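You operate a simulated robot arm through the tools that you are given. There is no shell and no other tool. Be economical: measure what you need, move in short steps, check, and stop when the job is done.

Carry out the task below with a simulated robot arm. There is one attempt and no reset: what you move stays moved.

JOB
Pack the one-bar yellow key block in the grey pack box.
Fine: the orange-label dry pack from the chamber spares drawer goes in too; shut the drawer, snap the lid on and push the box back to where its lid lay.
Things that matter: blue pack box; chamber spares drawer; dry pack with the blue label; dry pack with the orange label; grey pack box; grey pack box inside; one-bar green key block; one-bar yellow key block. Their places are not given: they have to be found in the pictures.

It is judged by the outcome, as a careful person would: the job done as asked, and still so three seconds after it is handed in. It fails if anything else is knocked over, pushed out of place, dropped, spilled or broken. Lids that push on must go on centred and level and be pressed home; caps that screw on are set level and turned clockwise until they are tight.

ROBOT AND FRAMES
A 6-joint arm with a two-finger parallel gripper, fixed in place. Base frame: the origin is at the foot of the arm, x ahead of it, y to its left, z up; the work surface is at about z = 0.8. Lengths are in m, angles in rad, forces in N, time in s.
With the tool pointing down near the work surface it reaches from about 0.32 to 0.7 m from the base axis. Its first joint turns from -2.897 to 2.897 rad. Payload 4.1 kg.
The tool frame sits at the grasp point between the pads (the TCP): z along the fingers, y along the line on which they close. The tips reach 0.023 m beyond it. The gripper opens to 0.094 m. The fingers are 0.038 m wide and 0.01 m thick; the gripper's body (0.054 by 0.096 m) begins 0.039 m behind the TCP.
Orientation is told as [roll, pitch, yaw] about the base's x, y, z axes, in that order, counted from this pose: with the fingers straight down and closing along the base's y, the tool's x points along the base's -x, its y along +y and its z along -z.

CONTROLS
- The arm moves only by the tool servo_tool. Its arguments are lists of equal length, an entry for each row: "grip": the finger opening in m, from 0 to 0.094; "delta_pos": the shift along the tool's x, y, z in units of 25 mm (1.0 is 25 mm), a list of three; "rotation": the turn, a rotation vector about the tool's x, y, z in units of 4 degrees (1.0 is 4 degrees), a list of three. In form: {"grip": [grip, ...], "delta_pos": [[dx, dy, dz], ...], "rotation": [[ax, ay, az], ...]}. A call has 1 to 20 rows; each row shifts and turns the commanded pose from where the row before left it, along the tool's axes as they then stand. A call with a number of a shift or a turn outside -1 to 1 is refused whole. Each row takes 0.2 s and may step no farther than 0.05 m and 0.15 rad from the row before; otherwise, or with a gripper value out of range, the whole call is refused. Where a pose cannot be reached the arm comes as near as it can. A force on the tool above 70 N (or 10 N above the force at the start of the call, whichever is more), or a blocked arm, ends the call early, and 0.2 s more pass. The fingers move at their own pace (about 0.045 m/s each) and stop on an object; they squeeze with about 37 N. The grip force told is the motor's: it shows also when the fingers shut on nothing. Time passes only in rows, and 0.2 s behind the last, so rows that do not move let the fingers close. It gives the time, the measured TCP pose, the force on the tool (base axes), the opening and the grip force at its end, in the units of the frame above (readings bear some noise), with the torque about the TCP (base axes, N m) and any sound that the robot's microphone picked up.
- Cameras (640 x 400 px; columns grow to the right, rows downward): "scene" is fixed at [0.0506, 0.4995, 1.3666]; the picture's right is [-0.36, -0.93, 0.00], its down [-0.76, 0.30, -0.58] and it looks along [0.54, -0.21, -0.81] (base axes); focal length 226 px, centre (320, 200). "wrist" rides on the gripper at [0.086, 0.016, -0.075] in the tool frame; the picture's right is [-0.18, 0.98, 0.00], its down [-0.58, -0.11, -0.81] and it looks along [-0.79, -0.15, 0.59] (tool axes); focal length 243 px, centre (320, 200).
- get_image(camera): a new picture of that camera. It takes no simulated time.
- move_column(by): slides the trunk up (or, below 0, down) by that many m; the arm rides with it, the base frame stays. It gives what a move gives, with no picture.
- locate(camera, pixels): there is no depth. For up to 12 entries [column, row, z] of the newest picture of that camera ("zoom" is the newest enlarged one), the place [x, y] in the base frame at which the ray of that pixel passes the height z, good to about 0.002 m. It takes no simulated time.
- zoom(camera, box): a new picture of the part [left, top, right, bottom] of that camera's present view, enlarged. It takes no simulated time.
- hand_in(): hands the job in; it is judged then, once.

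Go step by step. Measure first, check grasps and placings, and put right what went wrong. The budget is 80 turns and 34 pictures, counting those below and the enlarged ones. Unless the task says otherwise, let go and move clear before handing in.

The tools are called after ">>>" by a JSON object that holds its "name" and its "arguments". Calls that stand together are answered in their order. servo_tool: Moves the arm, as the interface text tells. Its arguments: {"type":"object","properties":{"grip":{"type":"array","items":{"type":"number"}},"delta_pos":{"type":"array","items":{"type":"array","items":{"type":"number"}}},"rotation":{"type":"array","items":{"type":"array","items":{"type":"number"}}}},"required":["grip","delta_pos","rotation"]} The other tools are called the same way: move_column (by) slides the trunk up or down; get_image (camera) takes a picture; locate (camera, pixels) gives the place at which the rays of pixels pass given heights; zoom (camera, box) takes an enlarged picture of a part of a camera's view; hand_in () hands the job in.

At the start:

```text
time_s: 0.0
tcp_pos: [0.2553, 0.3463, 1.1576]
ee_rot: [-0.001, 0.0, -0.001]
ft_force: [0.9, -0.8, 1.0]
moment: [0.03, -0.02, 0.02]
finger_gap: 0.094
gripper_force: 0.0
trunk travel left (down, up): [-0.425, 0.165]
```

scene: 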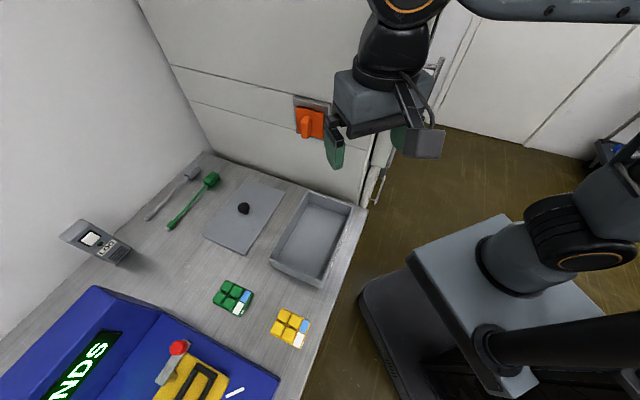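
wrist: 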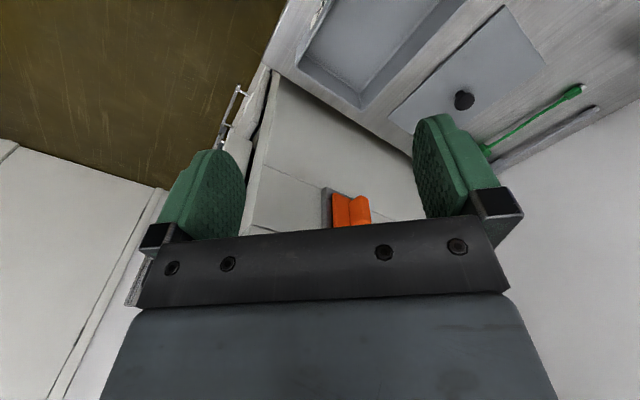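

The scene shows an open grey box (~312,238), its lid with a black knob (~243,208), green and yellow key blocks, and an orange knob on the chamber wall. I'll measure and look closer.

>>> {"name": "locate", "arguments": {"camera": "scene", "pixels": [[306, 191, 0.85], [352, 206, 0.85], [318, 287, 0.85], [270, 262, 0.85], [243, 208, 0.82], [245, 180, 0.8], [283, 190, 0.8], [245, 255, 0.8], [203, 235, 0.8], [291, 327, 0.82], [234, 297, 0.82], [310, 122, 0.9]]}}

>>> {"name": "zoom", "arguments": {"camera": "scene", "box": [180, 160, 380, 360]}}

>>> {"name": "zoom", "arguments": {"camera": "scene", "box": [140, 40, 460, 240]}}

```text
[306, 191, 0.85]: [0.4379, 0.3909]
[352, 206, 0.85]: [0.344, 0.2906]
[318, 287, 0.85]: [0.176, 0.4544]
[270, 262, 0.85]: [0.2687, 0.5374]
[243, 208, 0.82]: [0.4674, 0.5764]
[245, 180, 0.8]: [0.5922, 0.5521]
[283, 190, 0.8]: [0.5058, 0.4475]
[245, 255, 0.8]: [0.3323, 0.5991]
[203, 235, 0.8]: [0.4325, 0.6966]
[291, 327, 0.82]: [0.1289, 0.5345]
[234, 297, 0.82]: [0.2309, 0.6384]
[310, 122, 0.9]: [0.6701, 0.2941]
```

```text
2.00 times, centred on (280, 260) of scene
```

zoom: 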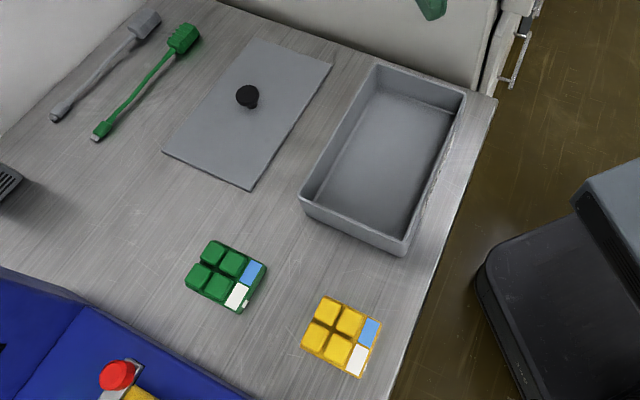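

```text
2.00 times, centred on (300, 140) of scene
```

zoom: 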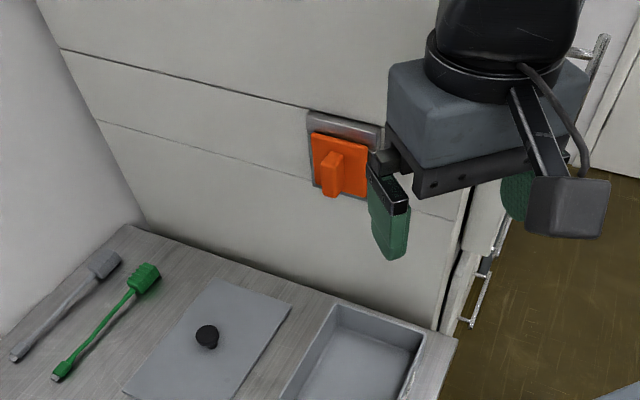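

The orange thing seems to sit on a panel with seams, possibly the drawer front; handles also exist at the right (~375,185). I'll zoom on these and measure the wall line.

>>> {"name": "zoom", "arguments": {"camera": "wrist", "box": [120, 60, 440, 260]}}

>>> {"name": "locate", "arguments": {"camera": "scene", "pixels": [[205, 153, 0.8], [363, 206, 0.8], [367, 210, 0.8], [325, 345, 0.8], [310, 108, 1.0], [310, 108, 1.1], [297, 94, 1.1], [327, 139, 1.0]]}}

>>> {"name": "locate", "arguments": {"camera": "wrist", "pixels": [[350, 210, 1.0], [350, 210, 1.1], [326, 190, 1.0], [275, 68, 0.8], [415, 133, 0.8]]}}

```text
2.00 times, centred on (280, 160) of wrist
```

zoom: 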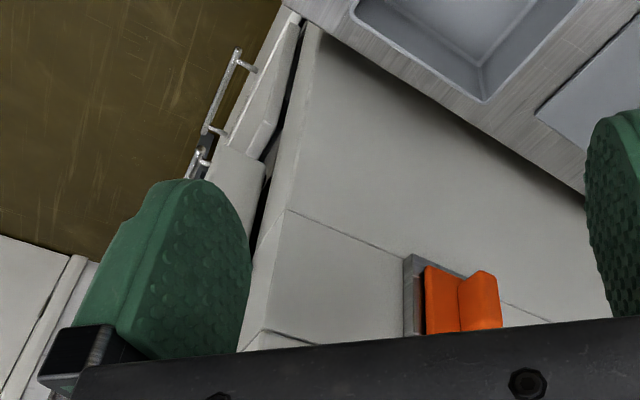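

```text
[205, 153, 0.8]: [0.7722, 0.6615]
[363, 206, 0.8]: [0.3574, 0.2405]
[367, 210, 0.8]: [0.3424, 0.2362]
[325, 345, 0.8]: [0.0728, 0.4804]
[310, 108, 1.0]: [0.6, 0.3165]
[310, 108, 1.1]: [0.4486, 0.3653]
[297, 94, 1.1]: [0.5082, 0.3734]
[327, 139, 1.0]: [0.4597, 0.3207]
```

```text
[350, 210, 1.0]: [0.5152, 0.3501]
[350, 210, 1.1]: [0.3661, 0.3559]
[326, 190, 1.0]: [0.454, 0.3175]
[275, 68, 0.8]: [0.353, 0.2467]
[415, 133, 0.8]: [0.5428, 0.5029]
```

The bench is rotated about 45°: the chamber wall runs through (0.357,0.240)–(0.772,0.662), and the orange latch sits near z≈1.085. I'll swing the arm away from the wall and turn the wrist camera to face it.

>>> {"name": "servo_tool", "arguments": {"grip": [0.094, 0.094, 0.094, 0.094, 0.094, 0.094, 0.094, 0.094, 0.094, 0.094, 0.094, 0.094, 0.094, 0.094, 0.094, 0.094, 0.094, 0.094, 0.094, 0.094], "delta_pos": [[0.29, 0.93, 0], [0.29, 0.93, 0], [0.29, 0.93, 0], [0.29, 0.93, 0], [0.29, 0.93, 0], [0.29, 0.93, 0], [0.29, 0.93, 0], [0.29, 0.93, 0], [0.29, 0.93, 0], [0, 0, 0], [0, 0, 0], [0, 0, 0], [0, 0, 0], [0, 0, 0], [0, 0, 0], [0, 0, 0], [0, 0, 0], [0, 0, 0], [0, 0, 0], [0, 0, 0]], "rotation": [[0, 0, 0], [0, 0, 0], [0, 0, 0], [0, 0, 0], [0, 0, 0], [0, 0, 0], [0, 0, 0], [0, 0, 0], [0, 0, 0], [0, 0, 1], [0, 0, 1], [0, 0, 1], [0, 0, 1], [0, 0, 1], [0, 0, 1], [0, 0, 1], [0, 0, 1], [0, 0, 1], [0, 0, 1], [0, 0, 1]]}}

>>> {"name": "get_image", "arguments": {"camera": "wrist"}}

>>> {"name": "get_image", "arguments": {"camera": "scene"}}

```text
time_s: 4.2
tcp_pos: [0.189, 0.5471, 1.151]
ee_rot: [-0.001, 0.0, -0.769]
ft_force: [-0.8, -0.6, 0.3]
moment: [-0.01, -0.02, 0.02]
finger_gap: 0.094
gripper_force: 0.2
out of reach, approached as far as the arm can: row 9
trunk travel left (down, up): [-0.425, 0.165]
```

```text
28 pictures are left
```

wrist: 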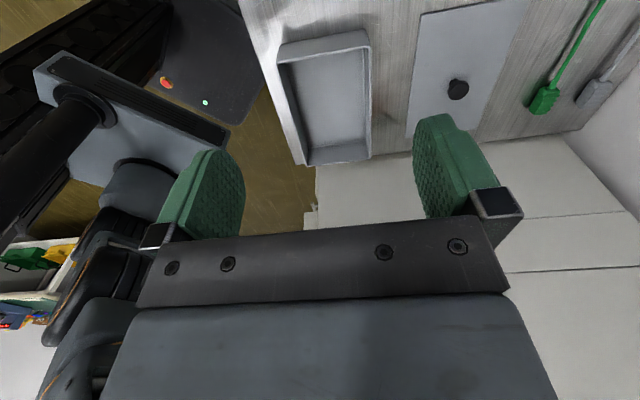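

```text
27 pictures are left
```

scene: 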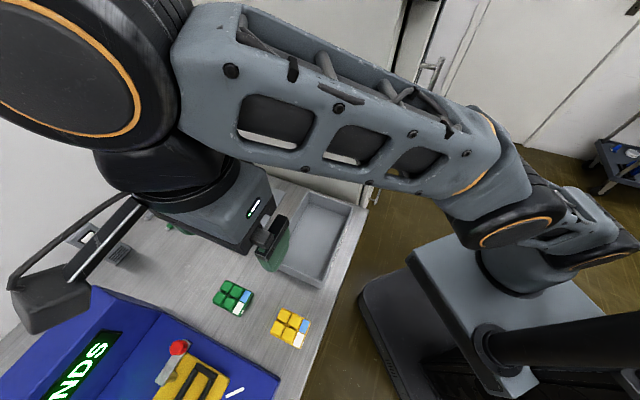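

The wrist view shows more furniture behind the robot (left edge ~ (30,280)) and the scene right edge shows a table (~620,165). I'll zoom into both.

>>> {"name": "zoom", "arguments": {"camera": "wrist", "box": [0, 210, 160, 370]}}

>>> {"name": "zoom", "arguments": {"camera": "scene", "box": [400, 0, 640, 200]}}

```text
2.50 times, centred on (80, 290) of wrist
```

zoom: 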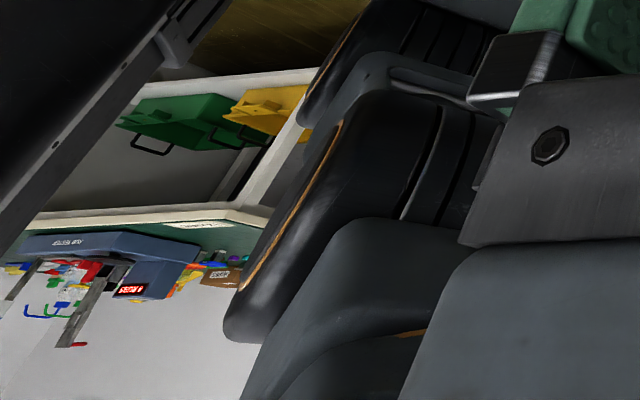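

```text
2.00 times, centred on (520, 100) of scene
```

zoom: 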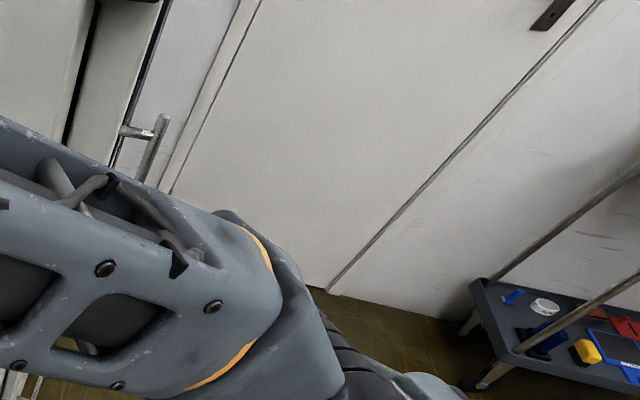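

The background holds nothing obviously relevant yet; the drawer and dry packs could be on the chamber's side. I'll swing the arm clear along a tight radius to look there.

>>> {"name": "servo_tool", "arguments": {"grip": [0.094, 0.094, 0.094, 0.094, 0.094, 0.094, 0.094, 0.094, 0.094, 0.094, 0.094, 0.094, 0.094, 0.094, 0.094, 0.094], "delta_pos": [[-0.975, -0.91, 0], [-0.975, -0.91, 0], [-0.975, -0.91, 0], [-0.975, -0.91, 0], [-0.975, -0.91, 0], [-0.975, -0.91, 0], [-0.975, -0.91, 0], [-0.975, -0.91, 0], [-0.92, -0.36, 0], [-0.92, -0.36, 0], [-0.92, -0.36, 0], [-0.92, -0.36, 0], [-0.92, -0.36, 0], [-0.92, -0.36, 0], [-0.92, -0.36, 0], [-0.92, -0.36, 0]], "rotation": [[0, 0, 0], [0, 0, 0], [0, 0, 0], [0, 0, 0], [0, 0, 0], [0, 0, 0], [0, 0, 0], [0, 0, 0], [0, 0, 0], [0, 0, 0], [0, 0, 0], [0, 0, 0], [0, 0, 0], [0, 0, 0], [0, 0, 0], [0, 0, 0]]}}

>>> {"name": "get_image", "arguments": {"camera": "wrist"}}

>>> {"name": "get_image", "arguments": {"camera": "scene"}}

```text
time_s: 7.6
tcp_pos: [0.2846, 0.1001, 1.1532]
ee_rot: [0.0, 0.001, -0.767]
ft_force: [-0.1, 0.0, -0.2]
moment: [0.02, -0.04, 0.03]
finger_gap: 0.0937
gripper_force: 0.0
trunk travel left (down, up): [-0.425, 0.165]
```

```text
24 pictures are left
```

wrist: 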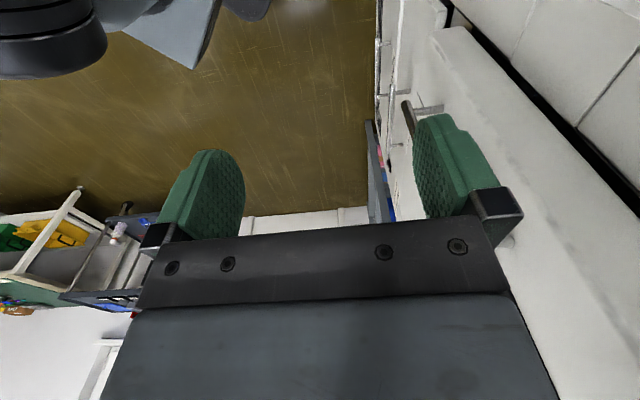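

```text
23 pictures are left
```

scene: 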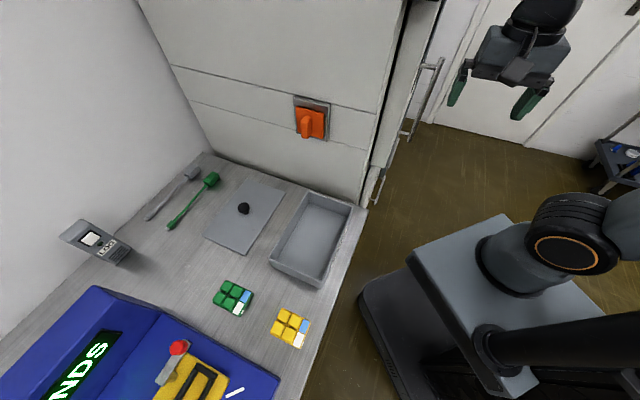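

The handles are on the chamber face towards the robot (scene ~ (378,185) and (430,90)). I'll back off and turn the wrist camera to face that front.

>>> {"name": "servo_tool", "arguments": {"grip": [0.094, 0.094, 0.094, 0.094, 0.094, 0.094, 0.094, 0.094, 0.094, 0.094, 0.094, 0.094, 0.094, 0.094, 0.094, 0.094, 0.094, 0.094, 0.094, 0.094], "delta_pos": [[-1, -0.4, 0], [-1, -0.4, 0], [-1, -0.4, 0], [-1, -0.4, 0], [0, 0, 0], [0, 0, 0], [0, 0, 0], [0, 0, 0], [0, 0, 0], [0, 0, 0], [0, 0, 0], [0, 0, 0], [0, 0, 0], [0, 0, 0], [0, 0, 0], [0, 0, 0], [0, 0, 0], [0, 0, 0], [0, 0, 0], [0, 0, 0]], "rotation": [[0, 0, 0], [0, 0, 0], [0, 0, 0], [0, 0, 0], [0, 0, -1], [0, 0, -1], [0, 0, -1], [0, 0, -1], [0, 0, -1], [0, 0, -1], [0, 0, -1], [0, 0, -1], [0, 0, -1], [0, 0, -1], [0, 0, -1], [0, 0, -1], [0, 0, -1], [0, 0, -1], [0, 0, -1], [0, 0, -1]]}}

>>> {"name": "get_image", "arguments": {"camera": "wrist"}}

```text
time_s: 11.8
tcp_pos: [0.3288, 0.0014, 1.1535]
ee_rot: [0.0, 0.0, 0.351]
ft_force: [-0.3, 0.0, -0.7]
moment: [-0.03, -0.03, 0.02]
finger_gap: 0.094
gripper_force: 0.0
trunk travel left (down, up): [-0.425, 0.165]
```

```text
22 pictures are left
```

wrist: 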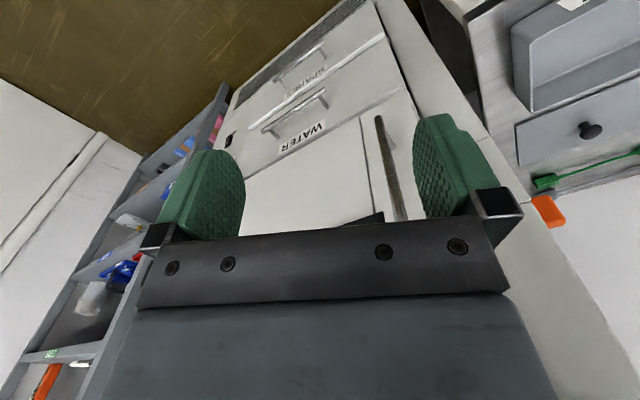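

The chamber front has two drawers: "WATER" (~302,135) and, below it, "SPARES" (~300,70), each with a bar handle. I'll zoom to read and measure the spares handle.

>>> {"name": "zoom", "arguments": {"camera": "wrist", "box": [200, 0, 440, 150]}}

>>> {"name": "zoom", "arguments": {"camera": "scene", "box": [340, 40, 480, 240]}}

```text
2.67 times, centred on (320, 75) of wrist
```

zoom: 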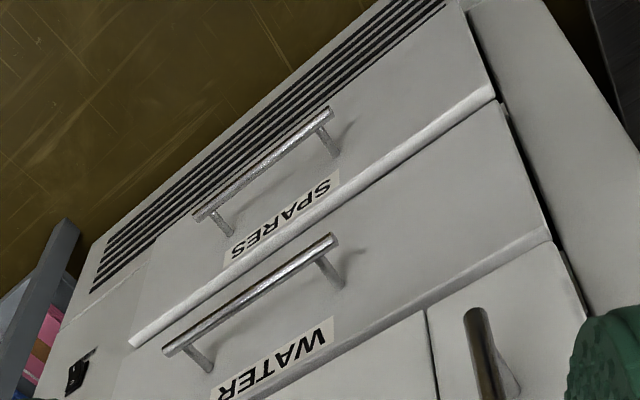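

```text
2.00 times, centred on (410, 140) of scene
```

zoom: 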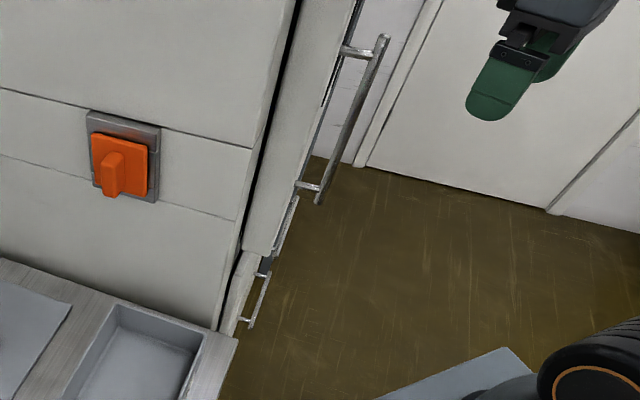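

I'll compute where the handle rays cross candidate heights so I can intersect with the chamber front plane.

>>> {"name": "locate", "arguments": {"camera": "wrist", "pixels": [[275, 80, 0.6], [275, 80, 0.75], [323.7, 42, 0.6], [323.7, 42, 0.75], [263.7, 131, 0.75], [325.6, 90, 0.75], [263.7, 131, 0.85], [325.6, 90, 0.85], [250.6, 129, 0.7], [383.7, 33.7, 0.7], [250.6, 129, 0.8], [383.7, 33.7, 0.8]]}}

>>> {"name": "locate", "arguments": {"camera": "scene", "pixels": [[372.5, 176, 0.8], [372.5, 176, 0.7], [372.5, 176, 0.6], [364, 202, 0.8], [364, 202, 0.7], [364, 202, 0.6], [430, 60, 1.1], [399, 142, 0.9], [399, 142, 0.8]]}}

```text
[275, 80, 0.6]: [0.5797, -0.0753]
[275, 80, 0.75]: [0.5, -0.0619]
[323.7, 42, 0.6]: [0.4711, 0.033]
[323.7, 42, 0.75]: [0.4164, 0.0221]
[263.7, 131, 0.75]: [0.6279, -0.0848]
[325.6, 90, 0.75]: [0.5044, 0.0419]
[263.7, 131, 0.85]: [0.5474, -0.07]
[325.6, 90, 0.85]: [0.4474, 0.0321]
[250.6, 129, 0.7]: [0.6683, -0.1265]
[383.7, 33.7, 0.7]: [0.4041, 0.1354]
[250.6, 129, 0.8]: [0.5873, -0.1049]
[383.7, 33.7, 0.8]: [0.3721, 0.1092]
```

```text
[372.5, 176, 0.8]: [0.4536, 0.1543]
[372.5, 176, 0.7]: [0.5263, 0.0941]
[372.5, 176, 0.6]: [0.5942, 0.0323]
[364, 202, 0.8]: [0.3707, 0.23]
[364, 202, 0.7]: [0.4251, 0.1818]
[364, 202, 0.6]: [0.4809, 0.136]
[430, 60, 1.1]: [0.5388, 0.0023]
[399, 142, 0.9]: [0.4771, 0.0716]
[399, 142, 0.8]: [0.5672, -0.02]
```

I mis-scaled the scene zoom; correct handle pixels there are about (382,176)–(372,202). Re-measuring.

>>> {"name": "locate", "arguments": {"camera": "scene", "pixels": [[382.5, 176, 0.85], [382.5, 176, 0.75], [382.5, 176, 0.65], [374.5, 202, 0.85], [374.5, 202, 0.75], [374.5, 202, 0.65], [397, 142, 0.85], [397, 142, 0.75], [387, 165, 0.85], [387, 165, 0.75]]}}

>>> {"name": "zoom", "arguments": {"camera": "scene", "box": [345, 125, 425, 225]}}

```text
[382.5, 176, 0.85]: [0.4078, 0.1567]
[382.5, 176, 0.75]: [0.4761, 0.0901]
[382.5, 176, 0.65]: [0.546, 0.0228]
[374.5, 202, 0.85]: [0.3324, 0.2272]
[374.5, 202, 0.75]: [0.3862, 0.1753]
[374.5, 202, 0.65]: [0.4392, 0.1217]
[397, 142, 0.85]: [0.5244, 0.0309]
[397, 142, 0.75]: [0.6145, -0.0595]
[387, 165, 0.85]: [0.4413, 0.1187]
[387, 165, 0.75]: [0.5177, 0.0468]
```

```text
4.00 times, centred on (385, 175) of scene
```

zoom: 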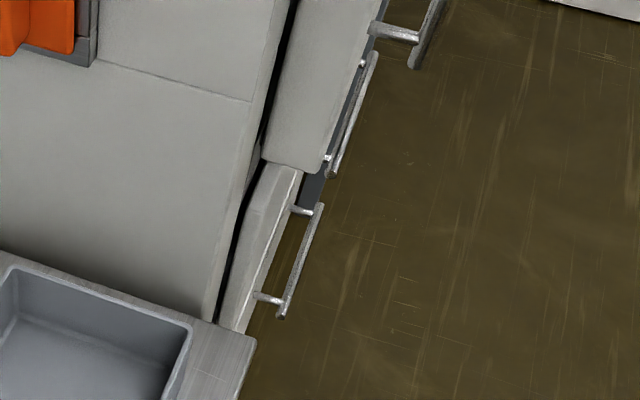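

Triangulating gives the SPARES handle bar at about z≈0.50, along n (45°), centred near (0.571,−0.022), with the drawer pulling out towards the robot. I'll lower the trunk first.

>>> {"name": "move_column", "arguments": {"by": -0.35}}

```text
time_s: 15.2
tcp_pos: [0.3294, 0.0011, 0.8023]
ee_rot: [0.0, 0.001, 0.35]
ft_force: [-1.4, 0.0, -0.7]
moment: [-0.06, 0.0, -0.01]
finger_gap: 0.0941
gripper_force: 0.1
trunk travel left (down, up): [-0.075, 0.515]
```

Trunk down, TCP at z≈0.80. Now turn so the tool x lies along the handle bar and shift along the chamber front.

>>> {"name": "servo_tool", "arguments": {"grip": [0.06, 0.06, 0.06, 0.06, 0.06, 0.06, 0.06, 0.06, 0.06, 0.06, 0.06, 0.06, 0.06, 0.06, 0.06, 0.06, 0.06, 0.06, 0.06, 0.06], "delta_pos": [[0, 0, 0], [0, 0, 0], [0, 0, 0], [0, 0, 0], [0, 0, 0], [0, 0, 0], [0, 0, 0], [0, 0, 0], [0, 0, 0], [0, 0, 0], [0, 0, 0], [0, 0, 0], [0, 0, 0], [0, 0, 0], [0, 0, 0], [0, 0, 0], [-1, 0, 0], [-1, 0, 0], [-1, 0, 0], [-1, 0, 0]], "rotation": [[0, 0, 1], [0, 0, 1], [0, 0, 1], [0, 0, 1], [0, 0, 1], [0, 0, 1], [0, 0, 1], [0, 0, 1], [0, 0, 1], [0, 0, 1], [0, 0, 1], [0, 0, 1], [0, 0, 1], [0, 0, 1], [0, 0, 1], [0, 0, 1], [0, 0, 0.2], [0, 0, 0], [0, 0, 0], [0, 0, 0]]}}

```text
time_s: 19.4
tcp_pos: [0.3994, -0.0685, 0.8033]
ee_rot: [-0.001, 0.001, -0.782]
ft_force: [-0.5, 0.3, -0.6]
moment: [0.03, -0.04, -0.02]
finger_gap: 0.0602
gripper_force: 0.0
trunk travel left (down, up): [-0.075, 0.515]
```

Continue along the front, go down, and start tilting the fingers toward the drawer front.

>>> {"name": "servo_tool", "arguments": {"grip": [0.06, 0.06, 0.06, 0.06, 0.06, 0.06, 0.06, 0.06, 0.06, 0.06, 0.06, 0.06, 0.06, 0.06, 0.06, 0.06, 0.06, 0.06, 0.06, 0.06], "delta_pos": [[-0.58, 0, 1], [-0.58, 0, 1], [-0.58, 0, 1], [-0.58, 0, 1], [-0.58, 0, 1], [-0.58, 0, 1], [0, 0, 0], [0, 0, 0], [0, 0, 0], [0, 0, 0], [0, 0, 0], [0, 0, 0], [0, 0, 0], [0, 0, 0], [0, 0, 0], [0, 0, 0], [0, 0, 0], [0, 0, 0], [0, 0, 0], [0, 0, 0]], "rotation": [[0, 0, 0], [0, 0, 0], [0, 0, 0], [0, 0, 0], [0, 0, 0], [0, 0, 0], [-1, 0, 0], [-1, 0, 0], [-1, 0, 0], [-1, 0, 0], [-1, 0, 0], [-1, 0, 0], [-1, 0, 0], [-1, 0, 0], [-1, 0, 0], [-1, 0, 0], [-1, 0, 0], [-1, 0, 0], [-1, 0, 0], [-1, 0, 0]]}}

>>> {"name": "get_image", "arguments": {"camera": "wrist"}}

```text
time_s: 23.6
tcp_pos: [0.4618, -0.131, 0.653]
ee_rot: [0.979, -0.002, -0.781]
ft_force: [0.4, 0.1, -0.7]
moment: [0.02, -0.03, 0.0]
finger_gap: 0.0596
gripper_force: 0.1
trunk travel left (down, up): [-0.075, 0.515]
```

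```text
18 pictures are left
```

wrist: 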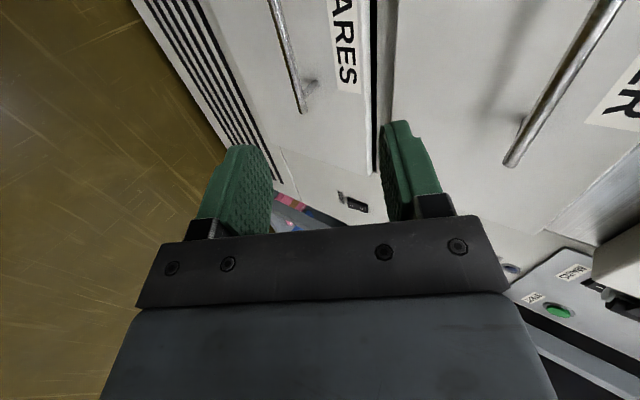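

Both handles are visible: SPARES end at ~(301,108), WATER end at ~(508,163). Locating at candidate heights.

>>> {"name": "locate", "arguments": {"camera": "wrist", "pixels": [[301, 108, 0.45], [301, 108, 0.5], [301, 108, 0.55], [283, 40, 0.45], [283, 40, 0.5], [283, 40, 0.55], [508, 163, 0.7], [508, 163, 0.75], [374, 172, 0.6], [374, 172, 0.55]]}}

```text
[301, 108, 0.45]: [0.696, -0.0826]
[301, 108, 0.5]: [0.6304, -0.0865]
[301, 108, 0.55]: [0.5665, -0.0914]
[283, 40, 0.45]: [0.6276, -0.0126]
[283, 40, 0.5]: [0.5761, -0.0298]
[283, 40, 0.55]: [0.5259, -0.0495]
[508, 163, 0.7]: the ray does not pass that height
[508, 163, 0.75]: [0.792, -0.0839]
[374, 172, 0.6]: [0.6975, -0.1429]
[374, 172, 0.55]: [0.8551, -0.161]
```

Handle confirmed at z≈0.50, t≈0.382, centre ≈(0.567,−0.023). Tilt further and go to a pre-grasp 6 cm short of the bar.

>>> {"name": "servo_tool", "arguments": {"grip": [0.06, 0.06, 0.06, 0.06, 0.06, 0.06, 0.06, 0.06, 0.06, 0.06, 0.06, 0.06, 0.06], "delta_pos": [[0, 0, 0], [0, 0, 0], [0, 0, 0], [0, 0, 0], [0, -0.99, 0], [0, -0.99, 0], [0, -0.99, 0], [0, -0.99, 0], [0, 0, 0.98], [0, 0, 0.98], [0, 0, 0.98], [0, 0, 0.98], [0, 0, 0.98]], "rotation": [[-1, 0, 0], [-1, 0, 0], [-1, 0, 0], [-1, 0, 0], [0, 0, 0], [0, 0, 0], [0, 0, 0], [0, 0, 0], [0, 0, 0], [0, 0, 0], [0, 0, 0], [0, 0, 0], [0, 0, 0]]}}

>>> {"name": "get_image", "arguments": {"camera": "wrist"}}

```text
time_s: 26.4
tcp_pos: [0.5213, -0.0674, 0.5198]
ee_rot: [1.255, 0.001, -0.782]
ft_force: [-0.3, -0.4, 0.8]
moment: [-0.02, -0.03, -0.03]
finger_gap: 0.0598
gripper_force: 0.2
trunk travel left (down, up): [-0.075, 0.515]
```

```text
17 pictures are left
```

wrist: 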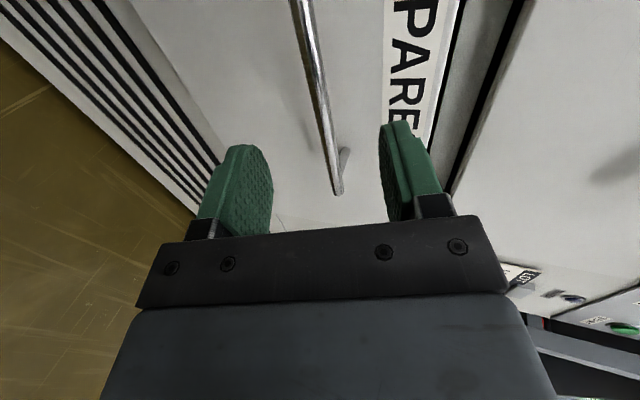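

The bar (~(320,100)) runs between the two fingers. Approach 6 cm and close.

>>> {"name": "servo_tool", "arguments": {"grip": [0.06, 0.06, 0.06, 0.06, 0.0, 0.0, 0.0, 0.0, 0.0], "delta_pos": [[0, 0, 0.6], [0, 0, 0.6], [0, 0, 0.6], [0, 0, 0.6], [0, 0, 0], [0, 0, 0], [0, 0, 0], [0, 0, 0], [0, 0, 0]], "rotation": [[0, 0, 0], [0, 0, 0], [0, 0, 0], [0, 0, 0], [0, 0, 0], [0, 0, 0], [0, 0, 0], [0, 0, 0], [0, 0, 0]]}}

```text
time_s: 28.4
tcp_pos: [0.5616, -0.0301, 0.5013]
ee_rot: [1.256, 0.003, -0.782]
ft_force: [1.5, 0.1, -2.8]
moment: [1.15, 1.11, 0.06]
finger_gap: 0.0109
gripper_force: 44.8
trunk travel left (down, up): [-0.075, 0.515]
```

Gripped the bar (gap 0.011). Pull the drawer straight out.

>>> {"name": "servo_tool", "arguments": {"grip": [0.0, 0.0, 0.0, 0.0, 0.0, 0.0, 0.0, 0.0, 0.0, 0.0], "delta_pos": [[0, -0.247, -0.761], [0, -0.247, -0.761], [0, -0.247, -0.761], [0, -0.247, -0.761], [0, -0.247, -0.761], [0, -0.247, -0.761], [0, -0.247, -0.761], [0, -0.247, -0.761], [0, -0.247, -0.761], [0, -0.247, -0.761]], "rotation": [[0, 0, 0], [0, 0, 0], [0, 0, 0], [0, 0, 0], [0, 0, 0], [0, 0, 0], [0, 0, 0], [0, 0, 0], [0, 0, 0], [0, 0, 0]]}}

```text
time_s: 30.6
tcp_pos: [0.4217, -0.1708, 0.5009]
ee_rot: [1.256, 0.002, -0.781]
ft_force: [-2.9, 1.4, -7.5]
moment: [1.14, 1.24, 0.32]
finger_gap: 0.0111
gripper_force: 45.1
trunk travel left (down, up): [-0.075, 0.515]
```

The drawer came out 0.20 m without a stop. Let me look at the scene.

>>> {"name": "zoom", "arguments": {"camera": "scene", "box": [340, 60, 540, 260]}}

```text
2.00 times, centred on (440, 160) of scene
```

zoom: 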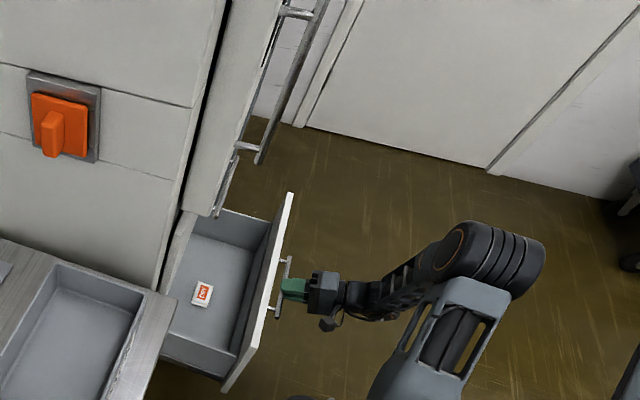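

The drawer is open and the orange-label dry pack is visible at zoom (203,294) on the drawer floor. Measuring it and the drawer walls.

>>> {"name": "locate", "arguments": {"camera": "zoom", "pixels": [[203, 294, 0.43], [203, 294, 0.46], [203, 294, 0.5], [291, 192, 0.59], [223, 390, 0.59], [192, 280, 0.45], [215, 284, 0.45], [213, 307, 0.45], [192, 304, 0.45], [215, 212, 0.57], [160, 335, 0.57], [230, 356, 0.43]]}}

```text
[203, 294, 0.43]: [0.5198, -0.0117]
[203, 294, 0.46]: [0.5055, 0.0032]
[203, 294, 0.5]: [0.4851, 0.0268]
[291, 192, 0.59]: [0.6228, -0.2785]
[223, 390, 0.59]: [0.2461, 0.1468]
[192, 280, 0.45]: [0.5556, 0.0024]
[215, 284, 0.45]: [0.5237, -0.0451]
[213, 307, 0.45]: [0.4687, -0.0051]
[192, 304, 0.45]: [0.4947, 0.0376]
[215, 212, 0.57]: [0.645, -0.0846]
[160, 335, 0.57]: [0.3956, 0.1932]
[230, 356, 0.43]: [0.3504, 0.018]
```

The pack's t≈0.36 puts it nearly under the WATER handle, so I'll pull the drawer out further for a clear vertical reach.

>>> {"name": "servo_tool", "arguments": {"grip": [0.0, 0.0, 0.0, 0.0, 0.0, 0.0], "delta_pos": [[0, -0.247, -0.761], [0, -0.247, -0.761], [0, -0.247, -0.761], [0, -0.247, -0.761], [0, -0.247, -0.761], [0, 0, 0]], "rotation": [[0, 0, 0], [0, 0, 0], [0, 0, 0], [0, 0, 0], [0, 0, 0], [0, 0, 0]]}}

```text
time_s: 32.0
tcp_pos: [0.3508, -0.2403, 0.5018]
ee_rot: [1.256, 0.001, -0.785]
ft_force: [3.7, -4.9, -0.4]
moment: [1.03, 1.03, -1.05]
finger_gap: 0.0115
gripper_force: 44.2
trunk travel left (down, up): [-0.075, 0.515]
```

Drawer is out ~0.30 m. Release, back off, raise and begin levelling the tool.

>>> {"name": "servo_tool", "arguments": {"grip": [0.06, 0.06, 0.06, 0.06, 0.06, 0.06, 0.06, 0.06, 0.06, 0.06, 0.06, 0.06, 0.06, 0.06, 0.06], "delta_pos": [[0, 0, 0], [0, 0, 0], [0, 0, 0], [0, 0, -0.8], [0, 0, -0.8], [0, 0, -0.8], [0, 0.951, -0.309], [0, 0.951, -0.309], [0, 0.951, -0.309], [0, 0.951, -0.309], [0, 0.951, -0.309], [0, 0.951, -0.309], [0, 0.951, -0.309], [0, 0.951, -0.309], [0, 0.951, -0.309]], "rotation": [[0, 0, 0], [0, 0, 0], [0, 0, 0], [0, 0, 0], [0, 0, 0], [0, 0, 0], [0, 0, 0], [0, 0, 0], [0, 0, 0], [0, 0, 0], [0, 0, 0], [0, 0, 0], [0, 0, 0], [0, 0, 0], [0, 0, 0]]}}

```text
time_s: 35.2
tcp_pos: [0.3106, -0.2817, 0.7442]
ee_rot: [1.257, 0.002, -0.782]
ft_force: [-0.6, -1.0, -0.4]
moment: [0.01, 0.03, 0.0]
finger_gap: 0.06
gripper_force: 0.1
trunk travel left (down, up): [-0.075, 0.515]
```

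Level the tool, then position the wrist camera above the open drawer.

>>> {"name": "servo_tool", "arguments": {"grip": [0.06, 0.06, 0.06, 0.06, 0.06, 0.06, 0.06, 0.06, 0.06, 0.06, 0.06, 0.06, 0.06, 0.06, 0.06, 0.06, 0.06, 0.06], "delta_pos": [[0, 0, 0], [0, 0, 0], [0, 0, 0], [0, 0, 0], [0, 0, 0], [0, 0, 0], [0, 0, 0], [0, 0, 0], [0, 0, 0], [0, 0, 0], [0, 0, 0], [0, 0, 0], [0, 0, 0], [0, 0, 0], [0, 0, 0], [0, 0, 0], [0, 0, 0], [0, 0, 0]], "rotation": [[1, 0, 0], [1, 0, 0], [1, 0, 0], [1, 0, 0], [1, 0, 0], [1, 0, 0], [1, 0, 0], [1, 0, 0], [1, 0, 0], [1, 0, 0], [1, 0, 0], [1, 0, 0], [1, 0, 0], [1, 0, 0], [1, 0, 0], [1, 0, 0], [1, 0, 0], [1, 0, 0]]}}

>>> {"name": "servo_tool", "arguments": {"grip": [0.094, 0.094, 0.094, 0.094, 0.094, 0.094, 0.094, 0.094, 0.094, 0.094], "delta_pos": [[0.52, 0.93, 0], [0.52, 0.93, 0], [0.52, 0.93, 0], [0.52, 0.93, 0], [0.52, 0.93, 0], [0.52, 0.93, 0], [0.52, 0.93, 0], [0.52, 0.93, 0], [0.52, 0.93, 0], [0.52, 0.93, 0]], "rotation": [[0, 0, 0], [0, 0, 0], [0, 0, 0], [0, 0, 0], [0, 0, 0], [0, 0, 0], [0, 0, 0], [0, 0, 0], [0, 0, 0], [0, 0, 0]]}}

>>> {"name": "get_image", "arguments": {"camera": "wrist"}}

```text
time_s: 39.0
tcp_pos: [0.3099, -0.2812, 0.7454]
ee_rot: [-0.002, -0.001, -0.781]
ft_force: [-0.3, -0.4, 0.1]
moment: [0.03, -0.03, -0.01]
finger_gap: 0.06
gripper_force: 0.1
trunk travel left (down, up): [-0.075, 0.515]
```

```text
time_s: 41.2
tcp_pos: [0.3814, -0.0244, 0.7455]
ee_rot: [0.0, -0.001, -0.783]
ft_force: [0.1, -0.4, -0.2]
moment: [0.04, -0.03, -0.01]
finger_gap: 0.0941
gripper_force: 0.0
trunk travel left (down, up): [-0.075, 0.515]
```

```text
15 pictures are left
```

wrist: 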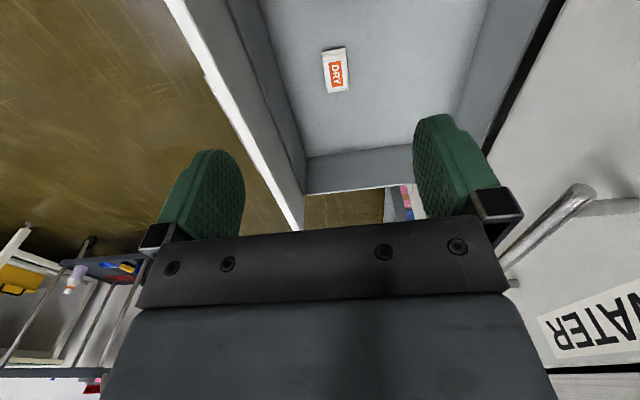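

The DRY pack is at ~(336,70) in the wrist view. Triangulate with the scene ray shifted by the extra pull (−0.071,−0.070).

>>> {"name": "locate", "arguments": {"camera": "wrist", "pixels": [[336, 71, 0.46], [336, 71, 0.43], [336, 71, 0.4], [336, 71, 0.37], [321, 51, 0.4], [345, 47, 0.4], [349, 91, 0.4], [327, 94, 0.4], [303, 194, 0.58], [303, 194, 0.5], [262, 0, 0.5], [307, 157, 0.4]]}}

>>> {"name": "zoom", "arguments": {"camera": "scene", "box": [340, 140, 440, 260]}}

```text
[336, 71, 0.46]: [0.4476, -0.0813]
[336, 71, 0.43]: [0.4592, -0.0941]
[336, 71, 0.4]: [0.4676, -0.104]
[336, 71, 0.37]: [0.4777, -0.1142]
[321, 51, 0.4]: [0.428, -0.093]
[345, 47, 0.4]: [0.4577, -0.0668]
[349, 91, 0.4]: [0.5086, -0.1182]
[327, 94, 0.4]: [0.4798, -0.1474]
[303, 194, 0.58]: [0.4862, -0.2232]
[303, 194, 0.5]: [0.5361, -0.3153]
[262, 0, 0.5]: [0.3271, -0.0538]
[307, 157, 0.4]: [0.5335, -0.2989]
```

```text
3.33 times, centred on (390, 200) of scene
```

zoom: 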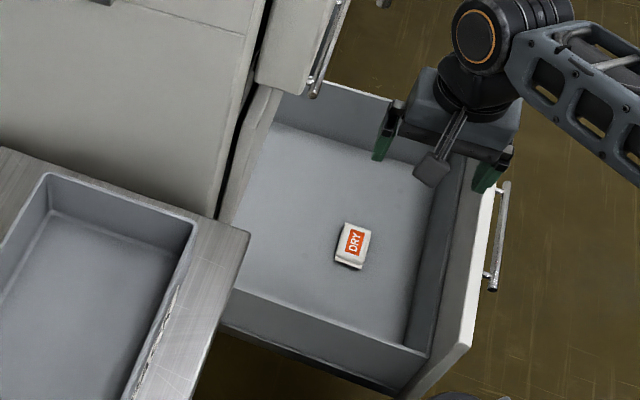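

Pack centre in this scene zoom is ~(354,245).

>>> {"name": "locate", "arguments": {"camera": "zoom", "pixels": [[354, 245, 0.46], [354, 245, 0.43], [354, 245, 0.4], [354, 245, 0.37], [344, 223, 0.43], [371, 232, 0.43], [362, 269, 0.43], [334, 259, 0.43], [430, 355, 0.5]]}}

```text
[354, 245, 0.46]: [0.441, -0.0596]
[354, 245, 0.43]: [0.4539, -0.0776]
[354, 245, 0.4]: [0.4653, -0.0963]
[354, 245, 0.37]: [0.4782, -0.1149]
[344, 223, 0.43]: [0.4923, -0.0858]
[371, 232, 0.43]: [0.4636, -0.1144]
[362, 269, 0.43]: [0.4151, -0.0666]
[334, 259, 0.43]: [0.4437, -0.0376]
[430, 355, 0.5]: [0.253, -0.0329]
```

The rays agree at z≈0.37: pack centre (0.478,−0.114), short side along t as the fingers close. Move above and descend most of the way.

>>> {"name": "servo_tool", "arguments": {"grip": [0.075, 0.075, 0.075, 0.075, 0.075, 0.075, 0.075, 0.075, 0.075, 0.075, 0.075, 0.075, 0.075, 0.075, 0.075, 0.075, 0.075, 0.075, 0.075], "delta_pos": [[-0.875, 0.03, 0], [-0.875, 0.03, 0], [-0.875, 0.03, 0], [-0.875, 0.03, 0], [-0.875, 0.03, 0], [-0.875, 0.03, 0], [0, 0, 1], [0, 0, 1], [0, 0, 1], [0, 0, 1], [0, 0, 1], [0, 0, 1], [0, 0, 1], [0, 0, 1], [0, 0, 1], [0, 0, 1], [0, 0, 1], [0, 0, 1], [0, 0, 1]], "rotation": [[0, 0, 0], [0, 0, 0], [0, 0, 0], [0, 0, 0], [0, 0, 0], [0, 0, 0], [0, 0, 0], [0, 0, 0], [0, 0, 0], [0, 0, 0], [0, 0, 0], [0, 0, 0], [0, 0, 0], [0, 0, 0], [0, 0, 0], [0, 0, 0], [0, 0, 0], [0, 0, 0], [0, 0, 0]]}}

>>> {"name": "get_image", "arguments": {"camera": "wrist"}}

```text
time_s: 45.2
tcp_pos: [0.4786, -0.1137, 0.4194]
ee_rot: [0.001, 0.0, -0.782]
ft_force: [0.4, -0.2, -0.6]
moment: [0.01, -0.02, 0.01]
finger_gap: 0.0748
gripper_force: 0.1
trunk travel left (down, up): [-0.075, 0.515]
```

```text
13 pictures are left
```

wrist: 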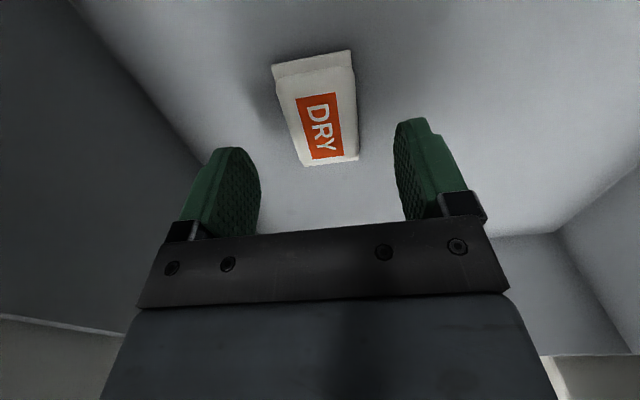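

The TCP projects to (320,117), right on the pack centre (~(316,110)). Descend slowly and close.

>>> {"name": "servo_tool", "arguments": {"grip": [0.075, 0.075, 0.075, 0.075, 0.075], "delta_pos": [[0, 0, 0.4], [0, 0, 0.4], [0, 0, 0.4], [0, 0, 0.4], [0, 0, 0]], "rotation": [[0, 0, 0], [0, 0, 0], [0, 0, 0], [0, 0, 0], [0, 0, 0]]}}

>>> {"name": "servo_tool", "arguments": {"grip": [0.0, 0.0, 0.0, 0.0, 0.0], "delta_pos": [[0, 0, 0], [0, 0, 0], [0, 0, 0], [0, 0, 0], [0, 0, 0]], "rotation": [[0, 0, 0], [0, 0, 0], [0, 0, 0], [0, 0, 0], [0, 0, 0]]}}

```text
time_s: 46.4
tcp_pos: [0.4793, -0.1158, 0.3793]
ee_rot: [0.0, -0.001, -0.782]
ft_force: [-0.4, -0.4, -0.7]
moment: [0.03, 0.0, 0.0]
finger_gap: 0.075
gripper_force: 0.1
trunk travel left (down, up): [-0.075, 0.515]
```

```text
time_s: 47.6
tcp_pos: [0.4782, -0.1143, 0.3786]
ee_rot: [0.0, -0.001, -0.782]
ft_force: [0.7, 0.4, 0.0]
moment: [0.02, 0.02, 0.02]
finger_gap: 0.0424
gripper_force: 36.9
trunk travel left (down, up): [-0.075, 0.515]
```

Pack gripped (gap 0.042). Lift straight out of the drawer, then raise the trunk.

>>> {"name": "servo_tool", "arguments": {"grip": [0.0, 0.0, 0.0, 0.0, 0.0, 0.0, 0.0, 0.0, 0.0, 0.0, 0.0, 0.0, 0.0, 0.0], "delta_pos": [[0, 0, -0.6], [0, 0, -1], [0, 0, -1], [0, 0, -1], [0, 0, -1], [0, 0, -1], [0, 0, -1], [0, 0, -1], [0, 0, -1], [0, 0, -1], [0, 0, -1], [0, 0, -1], [0, 0, -1], [0, 0, -1]], "rotation": [[0, 0, 0], [0, 0, 0], [0, 0, 0], [0, 0, 0], [0, 0, 0], [0, 0, 0], [0, 0, 0], [0, 0, 0], [0, 0, 0], [0, 0, 0], [0, 0, 0], [0, 0, 0], [0, 0, 0], [0, 0, 0]]}}

>>> {"name": "move_column", "arguments": {"by": 0.3}}

>>> {"name": "get_image", "arguments": {"camera": "scene"}}

```text
time_s: 50.6
tcp_pos: [0.4804, -0.114, 0.7211]
ee_rot: [-0.001, 0.0, -0.782]
ft_force: [0.3, -0.1, -1.5]
moment: [0.01, 0.01, -0.01]
finger_gap: 0.0425
gripper_force: 37.5
trunk travel left (down, up): [-0.075, 0.515]
```

```text
time_s: 53.6
tcp_pos: [0.4788, -0.1138, 1.0209]
ee_rot: [0.0, 0.0, -0.78]
ft_force: [0.8, 0.7, 0.3]
moment: [0.02, -0.02, 0.01]
finger_gap: 0.0424
gripper_force: 37.2
trunk travel left (down, up): [-0.375, 0.215]
```

```text
12 pictures are left
```

scene: 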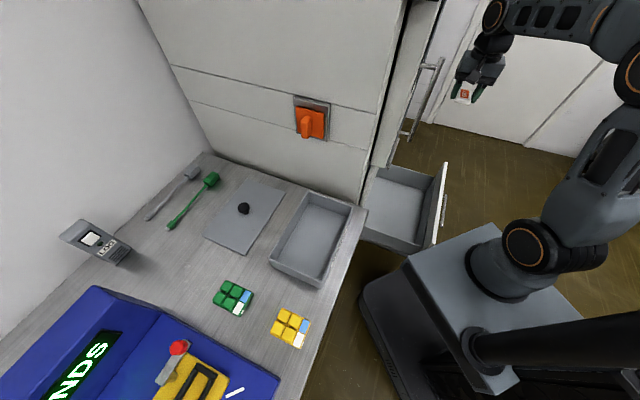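

The pack is held and the drawer is open. Carry the pack round the chamber corner to above the grey box, while I measure the box more exactly.

>>> {"name": "servo_tool", "arguments": {"grip": [0.0, 0.0, 0.0, 0.0, 0.0, 0.0, 0.0, 0.0, 0.0, 0.0, 0.0, 0.0, 0.0, 0.0, 0.0, 0.0], "delta_pos": [[0.98, 0.155, 0], [0.98, 0.155, 0], [0.98, 0.155, 0], [0.98, 0.155, 0], [0.98, 0.155, 0], [0.98, 0.155, 0], [0.98, 0.155, 0], [0.98, 0.155, 0], [0.98, 0.155, 0], [0.97, 0.34, 0], [0.97, 0.34, 0], [0.97, 0.34, 0], [0.97, 0.34, 0], [0.97, 0.34, 0], [0.97, 0.34, 0], [0.97, 0.34, 0]], "rotation": [[0, 0, 0], [0, 0, 0], [0, 0, 0], [0, 0, 0], [0, 0, 0], [0, 0, 0], [0, 0, 0], [0, 0, 0], [0, 0, 0], [0, 0, 0], [0, 0, 0], [0, 0, 0], [0, 0, 0], [0, 0, 0], [0, 0, 0], [0, 0, 0]]}}

>>> {"name": "locate", "arguments": {"camera": "scene", "pixels": [[321, 287.5, 0.8], [271, 264, 0.8], [323, 279, 0.83], [270.5, 255, 0.83], [353, 206, 0.83], [307.5, 192.5, 0.83], [323, 279, 0.85], [353, 206, 0.85], [243, 208, 0.83], [302, 226, 0.805], [317, 279, 0.805]]}}

>>> {"name": "zoom", "arguments": {"camera": "scene", "box": [200, 170, 360, 360]}}

```text
time_s: 57.0
tcp_pos: [0.2696, 0.2288, 1.0195]
ee_rot: [0.0, -0.001, -0.782]
ft_force: [-0.6, 1.2, 0.1]
moment: [-0.02, -0.02, 0.01]
finger_gap: 0.0427
gripper_force: 37.1
trunk travel left (down, up): [-0.375, 0.215]
```

```text
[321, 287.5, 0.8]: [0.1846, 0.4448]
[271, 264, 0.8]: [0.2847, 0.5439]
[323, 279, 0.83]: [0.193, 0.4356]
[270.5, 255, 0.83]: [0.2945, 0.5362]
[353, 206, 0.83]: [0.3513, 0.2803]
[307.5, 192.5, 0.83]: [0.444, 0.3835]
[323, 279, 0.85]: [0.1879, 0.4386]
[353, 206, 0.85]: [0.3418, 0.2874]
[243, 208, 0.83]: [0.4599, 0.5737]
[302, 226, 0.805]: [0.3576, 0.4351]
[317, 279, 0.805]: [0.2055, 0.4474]
```

```text
2.11 times, centred on (280, 265) of scene
```

zoom: 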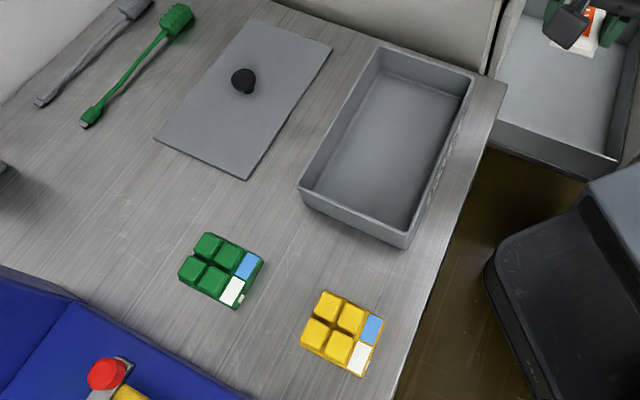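

Box spans t 0.446–0.587, n −0.04–0.18 (rim ≈0.85), lid t 0.66–0.80. Move the pack over the wall-side end of the box and descend.

>>> {"name": "servo_tool", "arguments": {"grip": [0.0, 0.0, 0.0, 0.0, 0.0, 0.0, 0.0, 0.0, 0.0, 0.0, 0.0, 0.0, 0.0, 0.0], "delta_pos": [[0.25, 0.937, 0], [0.25, 0.937, 0], [0.25, 0.937, 0], [0.25, 0.937, 0], [0.25, 0.937, 0], [0.25, 0.937, 0], [0.25, 0.937, 0], [0, 0, 1], [0, 0, 1], [0, 0, 1], [0, 0, 1], [0, 0, 1], [0, 0, 1], [0, 0, 0.6]], "rotation": [[0, 0, 0], [0, 0, 0], [0, 0, 0], [0, 0, 0], [0, 0, 0], [0, 0, 0], [0, 0, 0], [0, 0, 0], [0, 0, 0], [0, 0, 0], [0, 0, 0], [0, 0, 0], [0, 0, 0], [0, 0, 0]]}}

>>> {"name": "get_image", "arguments": {"camera": "wrist"}}

```text
time_s: 60.0
tcp_pos: [0.3528, 0.3758, 0.8559]
ee_rot: [0.0, -0.001, -0.783]
ft_force: [0.3, -0.5, -1.4]
moment: [-0.02, -0.01, 0.01]
finger_gap: 0.0426
gripper_force: 37.3
trunk travel left (down, up): [-0.375, 0.215]
```

```text
10 pictures are left
```

wrist: 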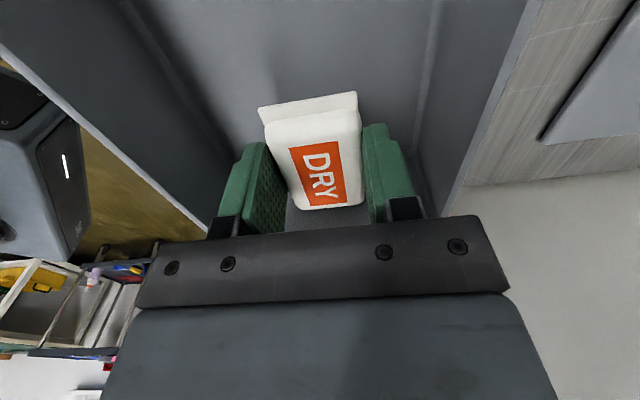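

The pack is inside the box walls. Lower gently, release, rise.

>>> {"name": "servo_tool", "arguments": {"grip": [0.0, 0.0, 0.0, 0.0], "delta_pos": [[0, 0, 0.3], [0, 0, 0.3], [0, 0, 0.25], [0, 0, 0]], "rotation": [[0, 0, 0], [0, 0, 0], [0, 0, 0], [0, 0, 0]]}}

```text
time_s: 61.0
tcp_pos: [0.354, 0.3743, 0.8329]
ee_rot: [0.001, 0.0, -0.783]
ft_force: [0.2, 0.3, -0.6]
moment: [0.02, 0.03, 0.0]
finger_gap: 0.0425
gripper_force: 36.8
trunk travel left (down, up): [-0.375, 0.215]
```

No contact yet; a few mm more.

>>> {"name": "servo_tool", "arguments": {"grip": [0.0, 0.0, 0.0], "delta_pos": [[0, 0, 0.1], [0, 0, 0.1], [0, 0, 0]], "rotation": [[0, 0, 0], [0, 0, 0], [0, 0, 0]]}}

```text
time_s: 61.8
tcp_pos: [0.3544, 0.3754, 0.8287]
ee_rot: [0.001, -0.001, -0.782]
ft_force: [-0.3, 0.0, 1.5]
moment: [-0.07, -0.03, 0.04]
finger_gap: 0.0427
gripper_force: 36.8
trunk travel left (down, up): [-0.375, 0.215]
```

Light contact; release and rise. Meanwhile measure the yellow key block from the last scene zoom.

>>> {"name": "servo_tool", "arguments": {"grip": [0.07, 0.07, 0.07, 0.07, 0.07, 0.07, 0.07, 0.07, 0.07], "delta_pos": [[0, 0, 0], [0, 0, 0], [0, 0, -0.6], [0, 0, -1], [0, 0, -1], [0, 0, -1], [0, 0, -1], [0, 0, -1], [0, 0, -1]], "rotation": [[0, 0, 0], [0, 0, 0], [0, 0, 0], [0, 0, 0], [0, 0, 0], [0, 0, 0], [0, 0, 0], [0, 0, 0], [0, 0, 0]]}}

>>> {"name": "locate", "arguments": {"camera": "zoom", "pixels": [[325, 290, 0.82], [384, 316, 0.82], [361, 377, 0.81], [300, 347, 0.81], [242, 80, 0.83], [243, 180, 0.8], [332, 47, 0.8], [245, 18, 0.8], [152, 140, 0.8], [208, 234, 0.82], [264, 258, 0.82]]}}

```text
time_s: 63.8
tcp_pos: [0.3543, 0.3754, 0.9957]
ee_rot: [0.001, 0.002, -0.782]
ft_force: [-0.5, 0.5, 0.1]
moment: [0.03, -0.01, 0.01]
finger_gap: 0.0699
gripper_force: 0.1
trunk travel left (down, up): [-0.375, 0.215]
```

```text
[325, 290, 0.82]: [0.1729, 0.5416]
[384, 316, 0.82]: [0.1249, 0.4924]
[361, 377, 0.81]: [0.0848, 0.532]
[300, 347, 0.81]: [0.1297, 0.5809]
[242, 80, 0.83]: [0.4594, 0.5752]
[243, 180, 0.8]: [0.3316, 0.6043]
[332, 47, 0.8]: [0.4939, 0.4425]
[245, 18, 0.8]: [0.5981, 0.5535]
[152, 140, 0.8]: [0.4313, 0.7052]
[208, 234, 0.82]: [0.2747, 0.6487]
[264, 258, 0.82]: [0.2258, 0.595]
```

Yellow key block: centre ≈(0.128,0.537), ~0.068×0.058, aligned with the bench. Move above it and check.

>>> {"name": "servo_tool", "arguments": {"grip": [0.09, 0.09, 0.09, 0.09, 0.09, 0.09, 0.09, 0.09, 0.09, 0.09, 0.09], "delta_pos": [[1, -0.16, 0], [1, -0.16, 0], [1, -0.16, 0], [1, -0.16, 0], [1, -0.16, 0], [1, -0.16, 0], [1, -0.16, 0], [1, -0.16, 0], [1, -0.16, 0], [1, -0.16, 0], [1, -0.16, 0]], "rotation": [[0, 0, 0], [0, 0, 0], [0, 0, 0], [0, 0, 0], [0, 0, 0], [0, 0, 0], [0, 0, 0], [0, 0, 0], [0, 0, 0], [0, 0, 0], [0, 0, 0]]}}

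>>> {"name": "get_image", "arguments": {"camera": "wrist"}}

```text
time_s: 66.2
tcp_pos: [0.1283, 0.5363, 0.9946]
ee_rot: [0.0, -0.001, -0.781]
ft_force: [0.3, 0.1, 0.0]
moment: [-0.04, 0.0, 0.01]
finger_gap: 0.0901
gripper_force: 0.1
trunk travel left (down, up): [-0.375, 0.215]
```

```text
9 pictures are left
```

wrist: 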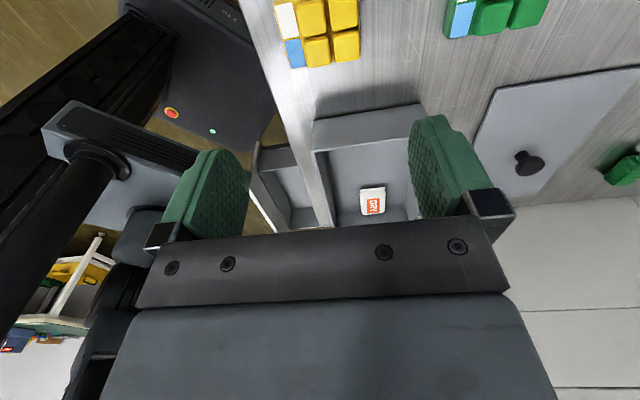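

TCP projects to (320,27), on the yellow block's centre (~(318,28)). Fine-check with its visible edges.

>>> {"name": "locate", "arguments": {"camera": "wrist", "pixels": [[291, 67, 0.81], [360, 58, 0.815], [358, 5, 0.82], [275, 3, 0.82]]}}

```text
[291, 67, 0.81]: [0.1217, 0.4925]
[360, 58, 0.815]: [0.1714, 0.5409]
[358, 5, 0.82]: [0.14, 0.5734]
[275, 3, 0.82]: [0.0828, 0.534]
```

Aligned within 2 mm. Descend to tips just above the bench and grip.

>>> {"name": "servo_tool", "arguments": {"grip": [0.09, 0.09, 0.09, 0.09, 0.09, 0.09, 0.09, 0.09, 0.0, 0.0, 0.0, 0.0], "delta_pos": [[0, 0, 1], [0, 0, 1], [0, 0, 1], [0, 0, 1], [0, 0, 1], [0, 0, 1], [0, 0, 0.3], [0, 0, 0.3], [0, 0, 0], [0, 0, 0], [0, 0, 0], [0, 0, 0]], "rotation": [[0, 0, 0], [0, 0, 0], [0, 0, 0], [0, 0, 0], [0, 0, 0], [0, 0, 0], [0, 0, 0], [0, 0, 0], [0, 0, 0], [0, 0, 0], [0, 0, 0], [0, 0, 0]]}}

```text
time_s: 68.8
tcp_pos: [0.128, 0.5365, 0.8299]
ee_rot: [0.0, 0.0, -0.783]
ft_force: [-0.2, 0.1, -0.4]
moment: [-0.03, 0.01, -0.01]
finger_gap: 0.0711
gripper_force: 36.7
trunk travel left (down, up): [-0.375, 0.215]
```

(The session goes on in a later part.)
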